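You operate a simulated robot arm through the tools that you are given. There is no shell and no other tool. Be economical: measure what you need, move in short steps, check, and stop when the job is done.

You are at the controls of a simulated robot arm. One attempt, no reset.

JOB
Put one of the grey stoppers from the top of the wooden unit on the blue tile there.
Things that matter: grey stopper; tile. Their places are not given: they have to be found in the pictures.

It is judged by the outcome, as a careful person would: the job done as asked, and still so three seconds after it is handed in. It fails if anything else is knocked over, pushed out of place, dropped, spilled or broken. Lids that push on must go on centred and level and be pressed home; caps that screw on are set level and turned clockwise until they are tight.

ROBOT AND FRAMES
A 6-joint arm with a two-finger parallel gripper, fixed in place. Base frame: the origin is at the foot of the arm, x ahead of it, y to its left, z up; the work surface is at about z = 0. Readings come in mm, rad, newtons and seconds.
With the tool pointing down near the work surface it reaches from about 140 to 580 mm from the base axis. Its first joint turns from -1.152 to 1.152 rad. Payload 2.1 kg.
Tool frame: the origin (TCP) lies between the finger pads and is the grasp point; the fingertips stand 30 mm ahead of it; z points along the fingers, y is the line along which they close. Largest opening 94 mm; finger width 28, thickness 10; the body of the gripper, 50 by 96 mm, starts 55 mm behind the TCP.
Orientation is that of the tool frame in the base frame, as a unit quaternion [x, y, z, w]. With the fingers straight down and closing along the base's y, the tool's x points along the base's -x, its y along +y and its z along -z.

CONTROLS
- The arm moves only by the tool jog_arm. Its argument "motion" is text: rows parted by semicolons, each of 5 numbers parted by spaces: the finger opening in mm, from 0 to 94, then the shift along the tool's x, y, z in mm, then the turn about the tool's z in rad. In form: gripper tx ty tz spin; .... A call has 1 to 8 rows; each row is the pose to reach, as a shift and turn from the pose commanded when the call began, along the tool's axes at that moment. A row lasts 0.2 s, in which the tool goes at most 50 mm and 0.15 rad; a call with a longer step from one row to the next is refused whole, and so is a gripper value outside its range. Where a pose cannot be reached the arm comes as near as it can. A force on the tool above 40 N (or 10 N above the force at the start of the call, whichever is more), or a blocked arm, ends the call early, and 0.2 s more pass. The fingers move at their own pace (about 72 mm/s each) and stop on an object; they squeeze with about 30 N. The grip force told is the motor's: it shows also when the fingers shut on nothing. Time passes only in rows, and 0.2 s behind the last, so rows that repeat a pose let the fingers close. The reply holds the time, the measured pose of the TCP, the force on the tool along the base axes, the opening and the grip force, in the units named above and with some noise.
- Cameras (640 x 400 px; columns grow to the right, rows downward): "scene" is fixed at [61.9, -386, 474]; the picture's right is [0.55, -0.84, 0.00], its down [-0.55, -0.36, -0.76] and it looks along [0.64, 0.41, -0.65] (base axes); focal length 293 px, centre (320, 200). "wrist" rides on the gripper at [-37, 0, -58] in the tool frame; the picture's right is [0.00, -1.00, 0.00], its down [0.97, 0.00, -0.24] and it looks along [0.24, 0.00, 0.97] (tool axes); focal length 218 px, centre (320, 200).
- snapshot(camera): a new picture of that camera. The clock stands still meanwhile.
- point_at(camera, pixels): there is no depth. For up to 12 entries [column, row, z] of the newest picture of that camera ("zoom" is the newest enlarged one), the place [x, y] in the base frame at which the ray of that pixel passes the height z, good to about 2 mm, but the place of the scene camera against the robot may be out by one fixed shift of up to 18 mm in any direction. The clock stands still meanwhile.
- zoom(camera, box): a new picture of the part [left, top, right, bottom] of that camera's present view, enlarged. The clock stands still meanwhile.
- finish_job(): hands the job in; it is judged then, once.

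Keep the steps short. Do not move on a guess: measure, check each grasp and each placing, and mend mistakes. In all there are 60 turns and 26 pictures (those below and enlarged ones count). Leave the gripper open and the arm clear of the work at the hand-in unless told otherwise, and finish with a single line.

The tools are called after "Emit:" as name(argument=value, ...) on one line, values as JSON. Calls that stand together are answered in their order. jog_arm: Moves the arm, as the interface text tells. Its arguments: {"type":"object","properties":{"motion":{"type":"string"}},"required":["motion"]} The other tools are called the same way: snapshot (camera) takes a picture; point_at (camera, pixels) gives the place at which the rays of pixels pass given heights; zoom (camera, box) takes an enlarged picture of a part of a camera's view; finish_job () hands the job in.

At the start:

```text
time: 0.0
tcp_pos: [178.5, -226.6, 301.6]
tool_rot: [0.0, 1.0, 0.0, 0.001]
wrist_force: [0.1, -0.4, 0.0]
width: 94.1
grasp_force: 0.0
```

scene: 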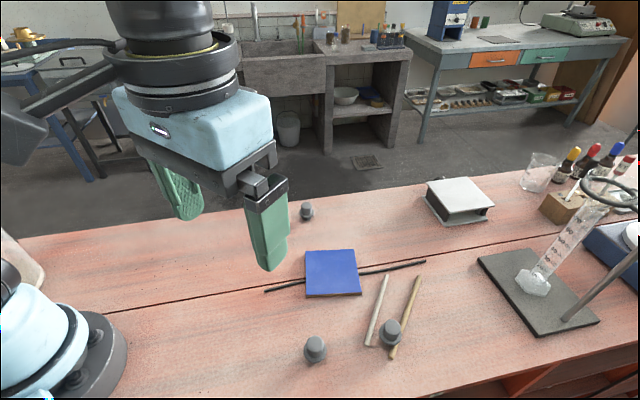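
wrist: 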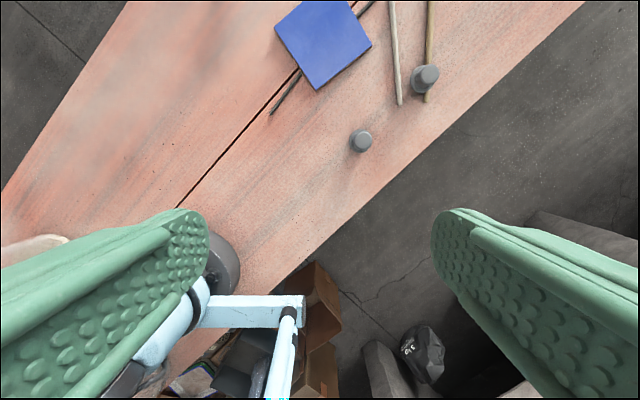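

I see three grey stoppers, at scene (307,210), (315,349) and (390,332), and the blue tile at (332,273). The stopper at (315,349), which is wrist (361,141), stands clear of the sticks. I'll measure it and the tile, and enlarge both.

Emit:
point_at(camera="wrist", pixels=[[361, 141, 0], [361, 141, 25], [324, 45, 0], [275, 25, 0], [317, 90, 0], [372, 46, 0], [326, 0, 0], [425, 75, 0]])

Emit:
zoom(camera="scene", box=[240, 190, 440, 390])

Emit:
zoom(camera="wrist", box=[240, 0, 480, 160])

Emit:
point_at(camera="scene", pixels=[[316, 362, 0], [316, 340, 25], [306, 250, 0], [354, 250, 0], [361, 294, 0], [306, 297, 0]])

```text
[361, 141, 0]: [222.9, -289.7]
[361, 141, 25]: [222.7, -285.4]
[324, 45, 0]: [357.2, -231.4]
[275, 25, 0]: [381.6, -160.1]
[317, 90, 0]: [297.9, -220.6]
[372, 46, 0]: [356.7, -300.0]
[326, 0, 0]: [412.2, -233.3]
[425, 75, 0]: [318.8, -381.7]
```

```text
2.00 times, centred on (340, 290) of scene
```

zoom: 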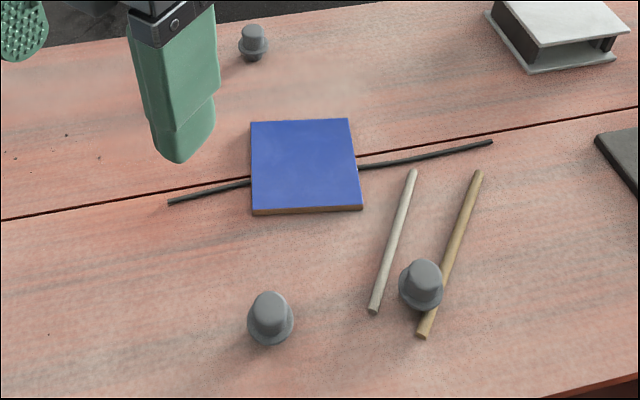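

```text
2.50 times, centred on (360, 80) of wrist
```

zoom: 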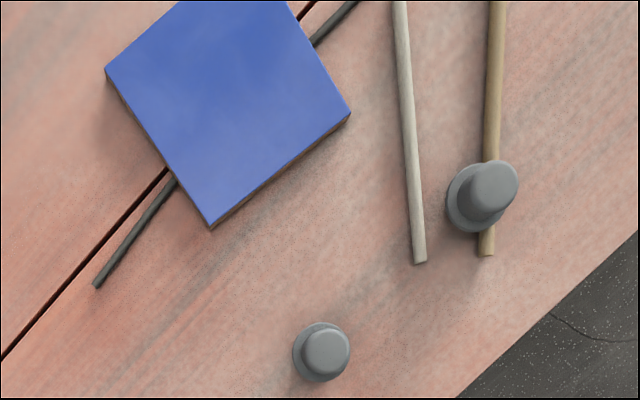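

```text
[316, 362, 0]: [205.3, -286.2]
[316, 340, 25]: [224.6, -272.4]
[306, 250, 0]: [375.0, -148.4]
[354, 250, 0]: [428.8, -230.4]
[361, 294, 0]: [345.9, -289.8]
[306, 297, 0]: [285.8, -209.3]
```

The stopper stands near (223,-287). Next I move above it at z of about 185 for a closer look.

Emit:
jog_arm(motion="94 -15 -20 40 0; 94 -30 -40 80 0; 94 -44 -60 117 0; 94 -44 -60 117 0")

Emit:
snapshot(camera="wrist")

Emit:
zoom(camera="scene", box=[260, 230, 440, 380])

```text
time: 1.0
tcp_pos: [223.1, -285.0, 183.8]
tool_rot: [0.0, 1.0, -0.001, 0.0]
wrist_force: [0.2, 0.3, 0.8]
width: 93.8
grasp_force: 0.1
```

```text
21 pictures are left
```

wrist: 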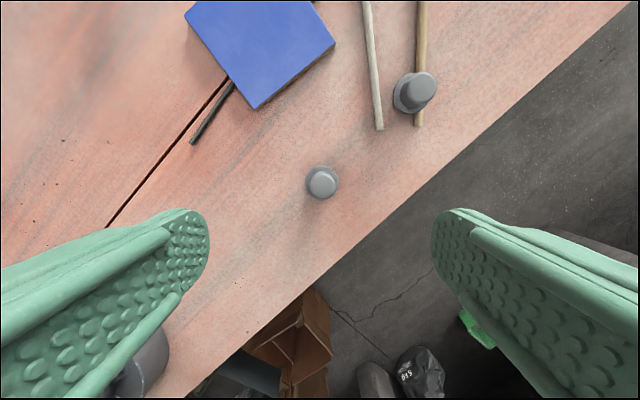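

```text
2.67 times, centred on (350, 305) of scene
```

zoom: 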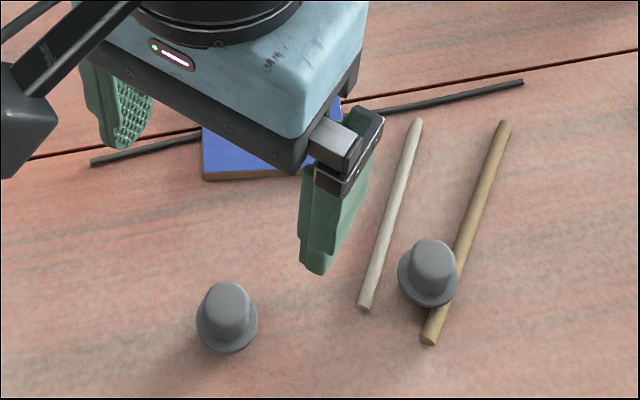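

The top of the stopper is at wrist (323,184). I'll enlarge it to get its height and outline.

Emit:
zoom(camera="wrist", box=[280, 155, 360, 205])

Emit:
zoom(camera="scene", box=[284, 325, 348, 365])

```text
8.00 times, centred on (320, 180) of wrist
```

zoom: 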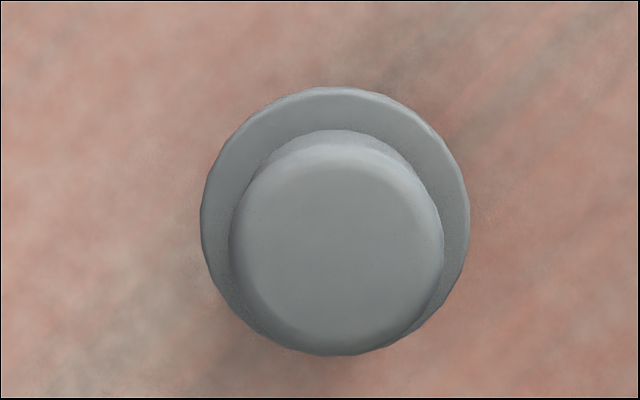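

```text
10.00 times, centred on (316, 345) of scene
```

zoom: 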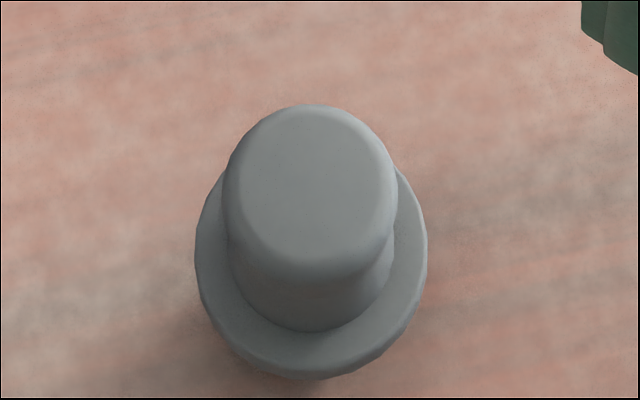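

The stopper has a brim about 35 mm across and an upper part about 26 mm across, with its top near z 25. I'll go down to z of about 90, centred, and look again to fix the height.

Emit:
jog_arm(motion="94 0 -1.5 45 0; 94 0 -3 93 0; 94 0 -3 93 0")

Emit:
snapshot(camera="wrist")

Emit:
zoom(camera="wrist", box=[256, 190, 384, 270])

```text
time: 1.8
tcp_pos: [220.9, -287.5, 92.5]
tool_rot: [0.0, 1.0, 0.0, 0.0]
wrist_force: [-1.1, 0.5, -0.3]
width: 93.9
grasp_force: 0.0
```

```text
17 pictures are left
```

wrist: 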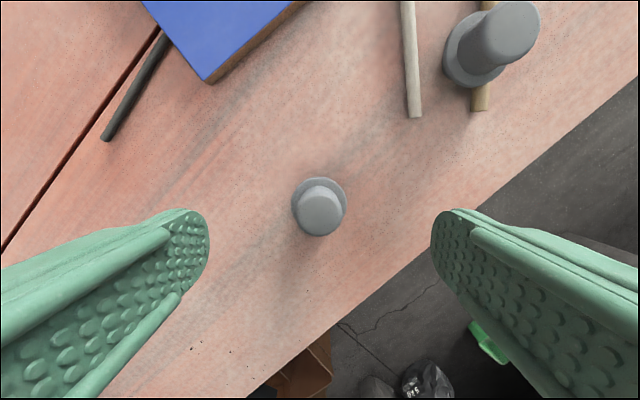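

```text
5.00 times, centred on (320, 230) of wrist
```

zoom: 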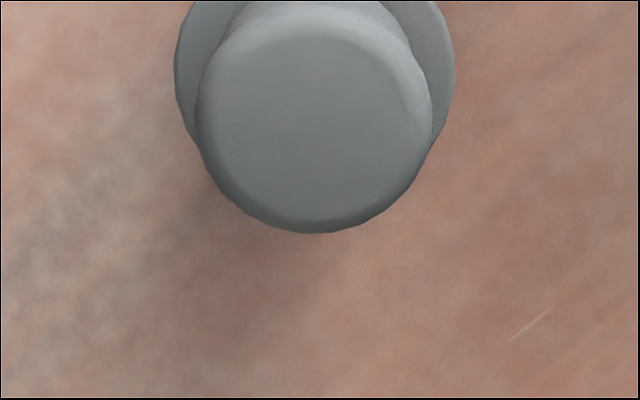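

From the apparent sizes and the parallax between views, the stopper's top is at z of about 41 and its brim at about 21, with a narrower plug below. Its axis is near (223,-287). I'll shift 2 mm in +x and go down to TCP z of about 57, which puts the tips near 27, above the brim. Then I check from the scene camera.

Emit:
jog_arm(motion="70 -1 0 12 0; 60 -2 0 24 0; 56 -2 0 35 0; 56 -2 0 35 0")

Emit:
zoom(camera="scene", box=[252, 290, 380, 370])

Emit:
snapshot(camera="wrist")

```text
time: 2.8
tcp_pos: [224.2, -288.3, 55.8]
tool_rot: [0.0, 1.0, 0.001, 0.0]
wrist_force: [0.7, 0.7, -0.1]
width: 56.1
grasp_force: 0.1
```

```text
5.00 times, centred on (316, 330) of scene
```

zoom: 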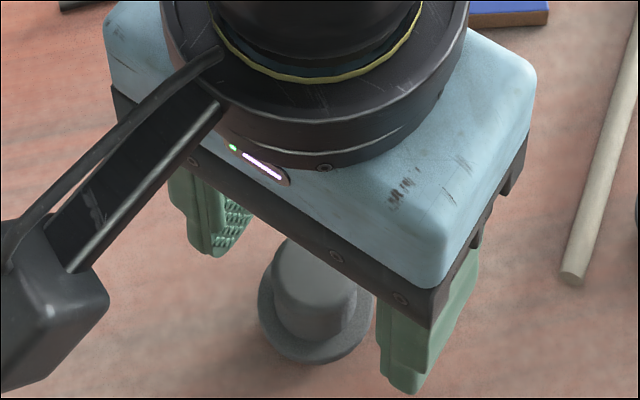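

```text
14 pictures are left
```

wrist: 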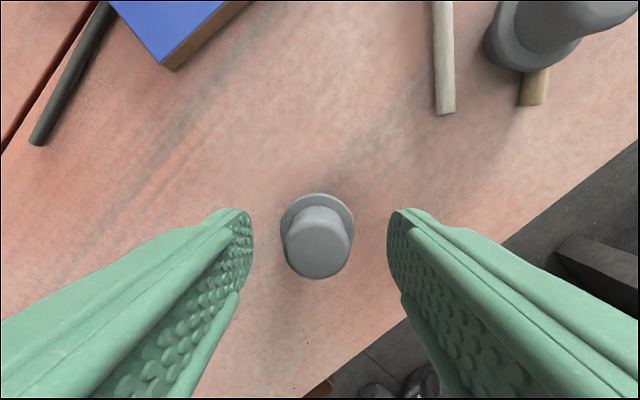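

The stopper sits between the fingers, with its top at (318,247). From its size the top is at z of about 42 and the brim at about 19, so tips at z 26 clear the brim. Closing now.

Emit:
jog_arm(motion="40 -1.5 0 0 0; 10 -1.5 0 0 0; 10 -1.5 0 0 0; 10 -1.5 0 0 0")

```text
time: 3.8
tcp_pos: [225.7, -286.4, 56.5]
tool_rot: [0.0, 1.0, -0.001, 0.0]
wrist_force: [0.1, -0.8, -1.2]
width: 23.1
grasp_force: 30.1
```

It is held at 23 mm with a 30 N grip. I'll lift 80 mm and look.

Emit:
jog_arm(motion="10 0 0 -20 0; 10 0 0 -50 0; 10 0 0 -80 0; 10 0 0 -80 0")

Emit:
snapshot(camera="wrist")

Emit:
snapshot(camera="scene")

```text
time: 4.8
tcp_pos: [226.7, -286.5, 137.5]
tool_rot: [0.001, 1.0, 0.0, 0.0]
wrist_force: [0.1, 0.0, 0.0]
width: 23.1
grasp_force: 30.5
```

```text
13 pictures are left
```

wrist: 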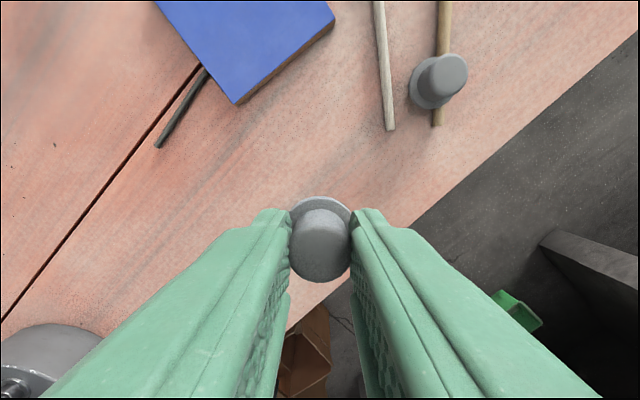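

```text
12 pictures are left
```

scene: 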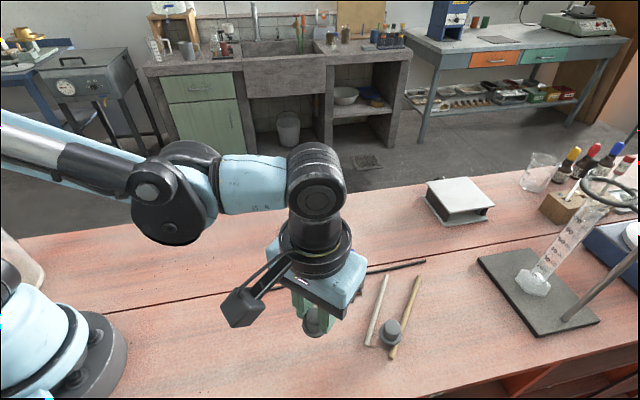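

The stopper is held level and off the table. Next I move toward the tile at the same height, to about (305,-235), to measure the tile from nearby.

Emit:
jog_arm(motion="10 -25 15 -5 0; 10 -50 35 -10 0; 10 -78 52 -12 0; 10 -78 52 -12 0; 10 -78 52 -12 0")

Emit:
snapshot(camera="wrist")

Emit:
zoom(camera="scene", box=[250, 230, 442, 350])

```text
time: 6.0
tcp_pos: [303.4, -235.7, 149.3]
tool_rot: [0.0, 1.0, 0.001, -0.001]
wrist_force: [0.4, -0.3, 0.1]
width: 23.4
grasp_force: 30.5
```

```text
11 pictures are left
```

wrist: 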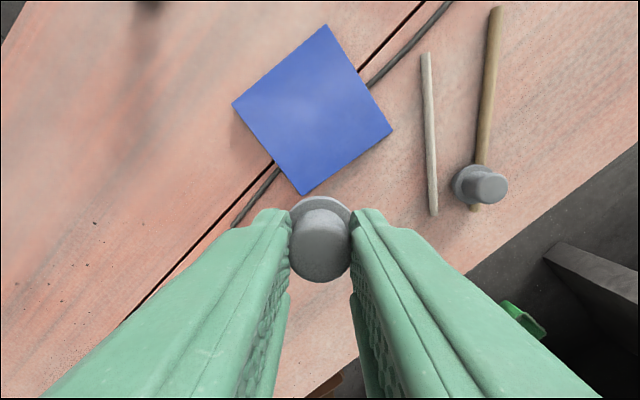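

```text
3.33 times, centred on (346, 290) of scene
```

zoom: 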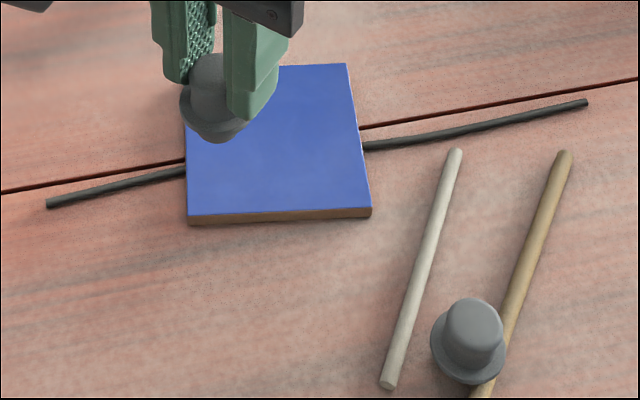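

The tile corners are at wrist (325,24), (393,130), (304,194) and (232,104). I'll measure them at several heights to get the tile's centre and level.

Emit:
point_at(camera="wrist", pixels=[[325, 24, 10], [393, 130, 10], [304, 194, 10], [232, 104, 10], [325, 24, 0], [393, 130, 0], [304, 194, 0], [232, 104, 0], [313, 112, 0], [313, 112, 12]])

Emit:
zoom(camera="wrist", box=[220, 80, 412, 200])

Emit:
zoom(camera="scene", box=[296, 260, 376, 310])

```text
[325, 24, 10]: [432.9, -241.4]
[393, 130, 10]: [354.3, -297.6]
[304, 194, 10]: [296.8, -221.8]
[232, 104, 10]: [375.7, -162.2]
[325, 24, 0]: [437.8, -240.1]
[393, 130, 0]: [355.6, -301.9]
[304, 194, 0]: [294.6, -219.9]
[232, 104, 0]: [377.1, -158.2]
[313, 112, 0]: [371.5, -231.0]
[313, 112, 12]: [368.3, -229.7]
```

```text
3.33 times, centred on (316, 140) of wrist
```

zoom: 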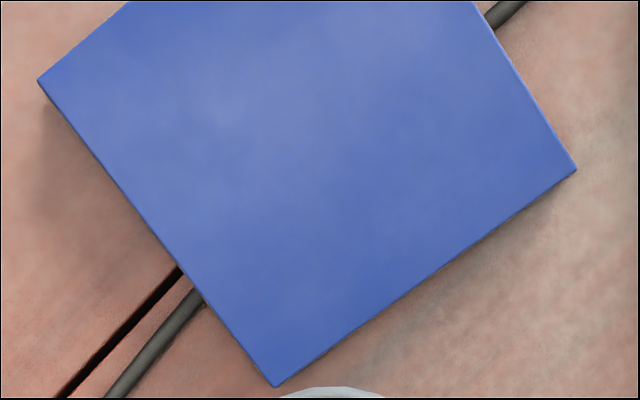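

```text
8.00 times, centred on (336, 285) of scene
```

zoom: 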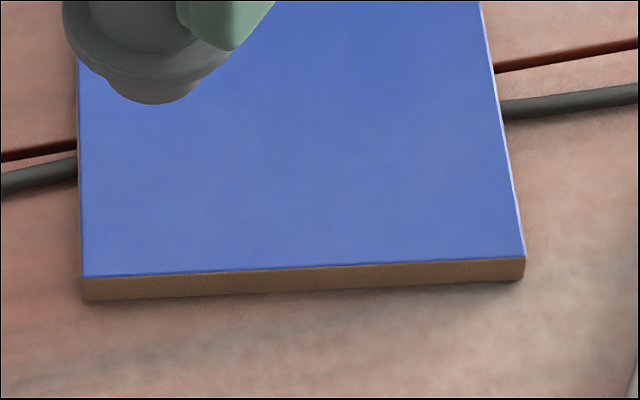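

The tile's centre is about (365,-230), and its top is about 10 mm up. A cord passes under it on the near side of centre, so I'll aim 2 mm beyond centre and lower gently, watching the force. First I move over it at height, then down to z of about 90.

Emit:
jog_arm(motion="10 -32 4 0 0; 10 -63 7.5 0 0; 10 -63 7.5 0 0; 10 -63 7.5 30 0; 10 -63 7.5 60 0; 10 -63 7.5 60 0")

Emit:
zoom(camera="scene", box=[272, 220, 400, 300])

Emit:
snapshot(camera="wrist")

```text
time: 7.4
tcp_pos: [368.3, -229.7, 89.6]
tool_rot: [0.0, 1.0, 0.0, 0.0]
wrist_force: [-0.1, 0.0, 0.1]
width: 23.0
grasp_force: 30.0
```

```text
5.00 times, centred on (336, 260) of scene
```

zoom: 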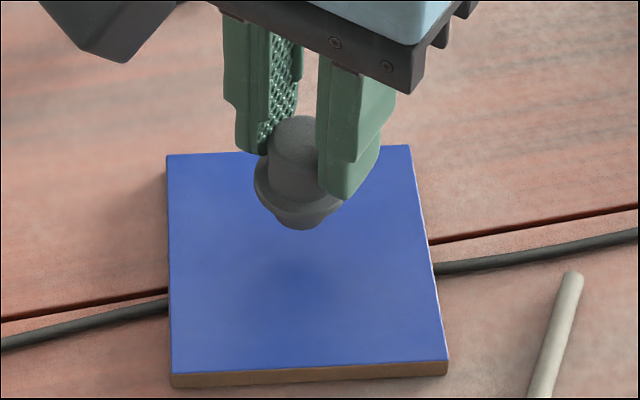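

```text
6 pictures are left
```

wrist: 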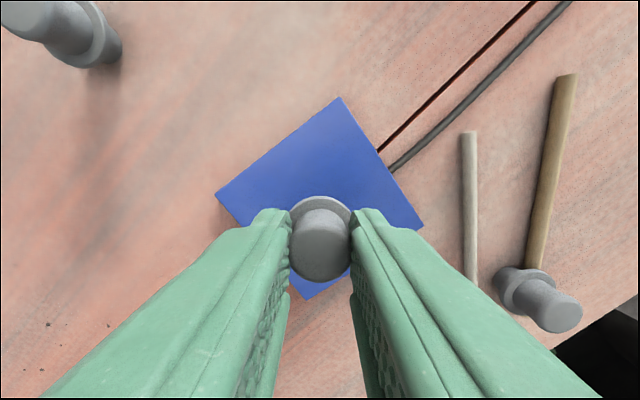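

The stopper hangs over the tile's centre: the TCP's foot projects to about (320,204) and the tile's centre is at about (321,204). I'll lower to z of about 71 and read the force.

Emit:
jog_arm(motion="10 0 0 8 0; 10 0 0 14 0; 10 0 0 18 0; 10 0 0 18 0")

```text
time: 8.4
tcp_pos: [367.4, -227.8, 70.1]
tool_rot: [0.0, 1.0, -0.001, 0.0]
wrist_force: [0.4, 0.8, -0.1]
width: 23.5
grasp_force: 30.0
```

No contact yet. I'll continue in 1 mm steps.

Emit:
jog_arm(motion="10 0 0 1 0; 10 0 0 2 0; 10 0 0 2 0")

```text
time: 9.2
tcp_pos: [367.4, -228.5, 68.5]
tool_rot: [0.0, 1.0, 0.0, 0.0]
wrist_force: [0.1, 0.6, 0.1]
width: 23.3
grasp_force: 30.5
```

Emit:
jog_arm(motion="10 0 0 1 0; 10 0 0 1 0")

Emit:
zoom(camera="scene", box=[296, 225, 376, 275])

```text
time: 9.8
tcp_pos: [367.6, -229.4, 67.4]
tool_rot: [0.0, 1.0, 0.0, 0.0]
wrist_force: [-1.3, 0.1, 0.1]
width: 23.1
grasp_force: 30.1
```

```text
8.00 times, centred on (336, 250) of scene
```

zoom: 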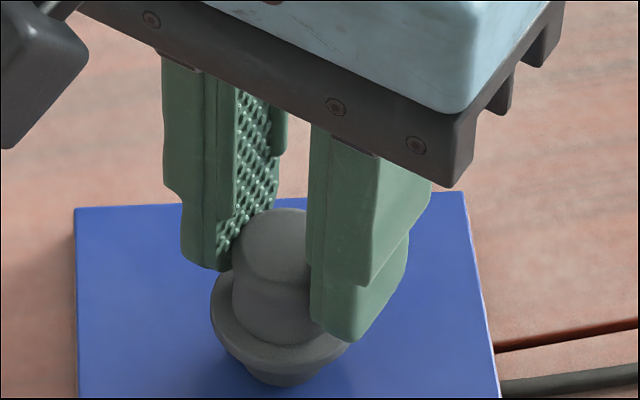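

The base is close to the tile, with no contact force yet. Next comes another 1 mm.

Emit:
jog_arm(motion="10 0 0 1 0; 10 0 0 1 0")

```text
time: 10.4
tcp_pos: [366.9, -229.1, 67.5]
tool_rot: [0.001, 1.0, 0.0, 0.0]
wrist_force: [-0.3, -0.9, -0.2]
width: 23.3
grasp_force: 29.7
```

Still free. I'll go down another 1 mm.

Emit:
jog_arm(motion="10 0 0 1 0; 10 0 0 1 0")

```text
time: 11.0
tcp_pos: [366.6, -227.7, 65.5]
tool_rot: [0.0, 1.0, -0.001, 0.0]
wrist_force: [0.0, -0.8, 6.5]
width: 23.1
grasp_force: 30.3
```

There is 6.5 N of upward force, so the stopper is standing on the tile. I'll open the fingers in small steps, holding still.

Emit:
jog_arm(motion="23 0 0 -0.3 0; 26 0 0 -0.3 0; 32 0 0 -0.3 0; 45 0 0 -0.3 0; 56 0 0 -0.3 0; 56 0 0 -0.3 0")

Emit:
zoom(camera="scene", box=[272, 220, 400, 300])

```text
time: 12.4
tcp_pos: [368.0, -228.5, 65.8]
tool_rot: [0.0, 1.0, 0.0, 0.0]
wrist_force: [-0.8, -0.3, 0.6]
width: 55.9
grasp_force: 0.1
```

```text
5.00 times, centred on (336, 260) of scene
```

zoom: 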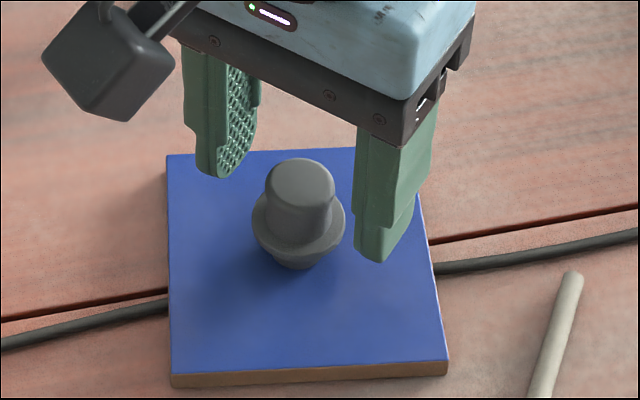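

The stopper stands upright on the tile with the fingers clear of it. I'll lift straight up, then back away.

Emit:
jog_arm(motion="56 0 0 -15 0; 60 0 0 -40 0; 80 0 0 -80 0; 94 0 0 -120 0; 94 40 0 -140 0; 94 85 0 -150 0; 94 110 0 -160 0; 94 110 0 -160 0")

Emit:
snapshot(camera="scene")

Emit:
snapshot(camera="wrist")

```text
time: 14.2
tcp_pos: [254.6, -228.2, 226.6]
tool_rot: [0.0, 1.0, 0.0, 0.0]
wrist_force: [0.3, -0.5, 0.1]
width: 93.8
grasp_force: 0.1
```

```text
3 pictures are left
```

scene: 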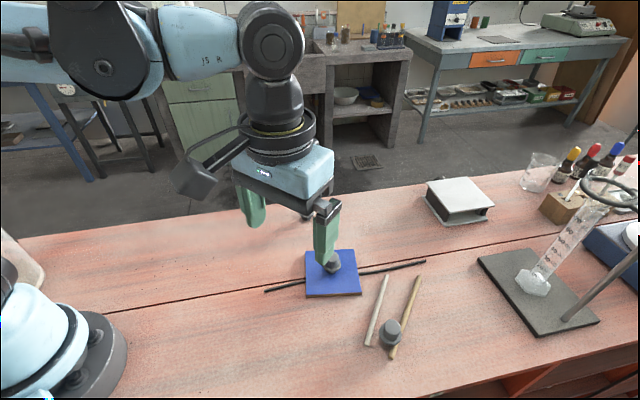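

```text
2 pictures are left
```

wrist: 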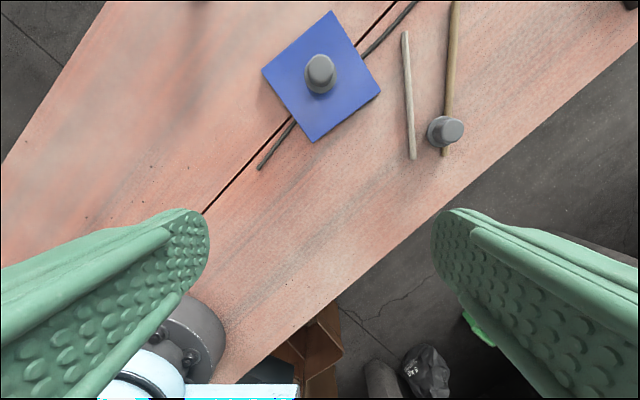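

The stopper stands in the middle of the tile at wrist (320,75). The tile, cord, sticks and second stopper look unmoved, and the far stopper was never approached. The gripper is open and clear of the work, so I'm handing in.

Emit:
finish_job()

```text
The job is handed in.
```

One grey stopper now stands upright in the middle of the blue tile, nothing else looks disturbed, and the gripper is open and clear.
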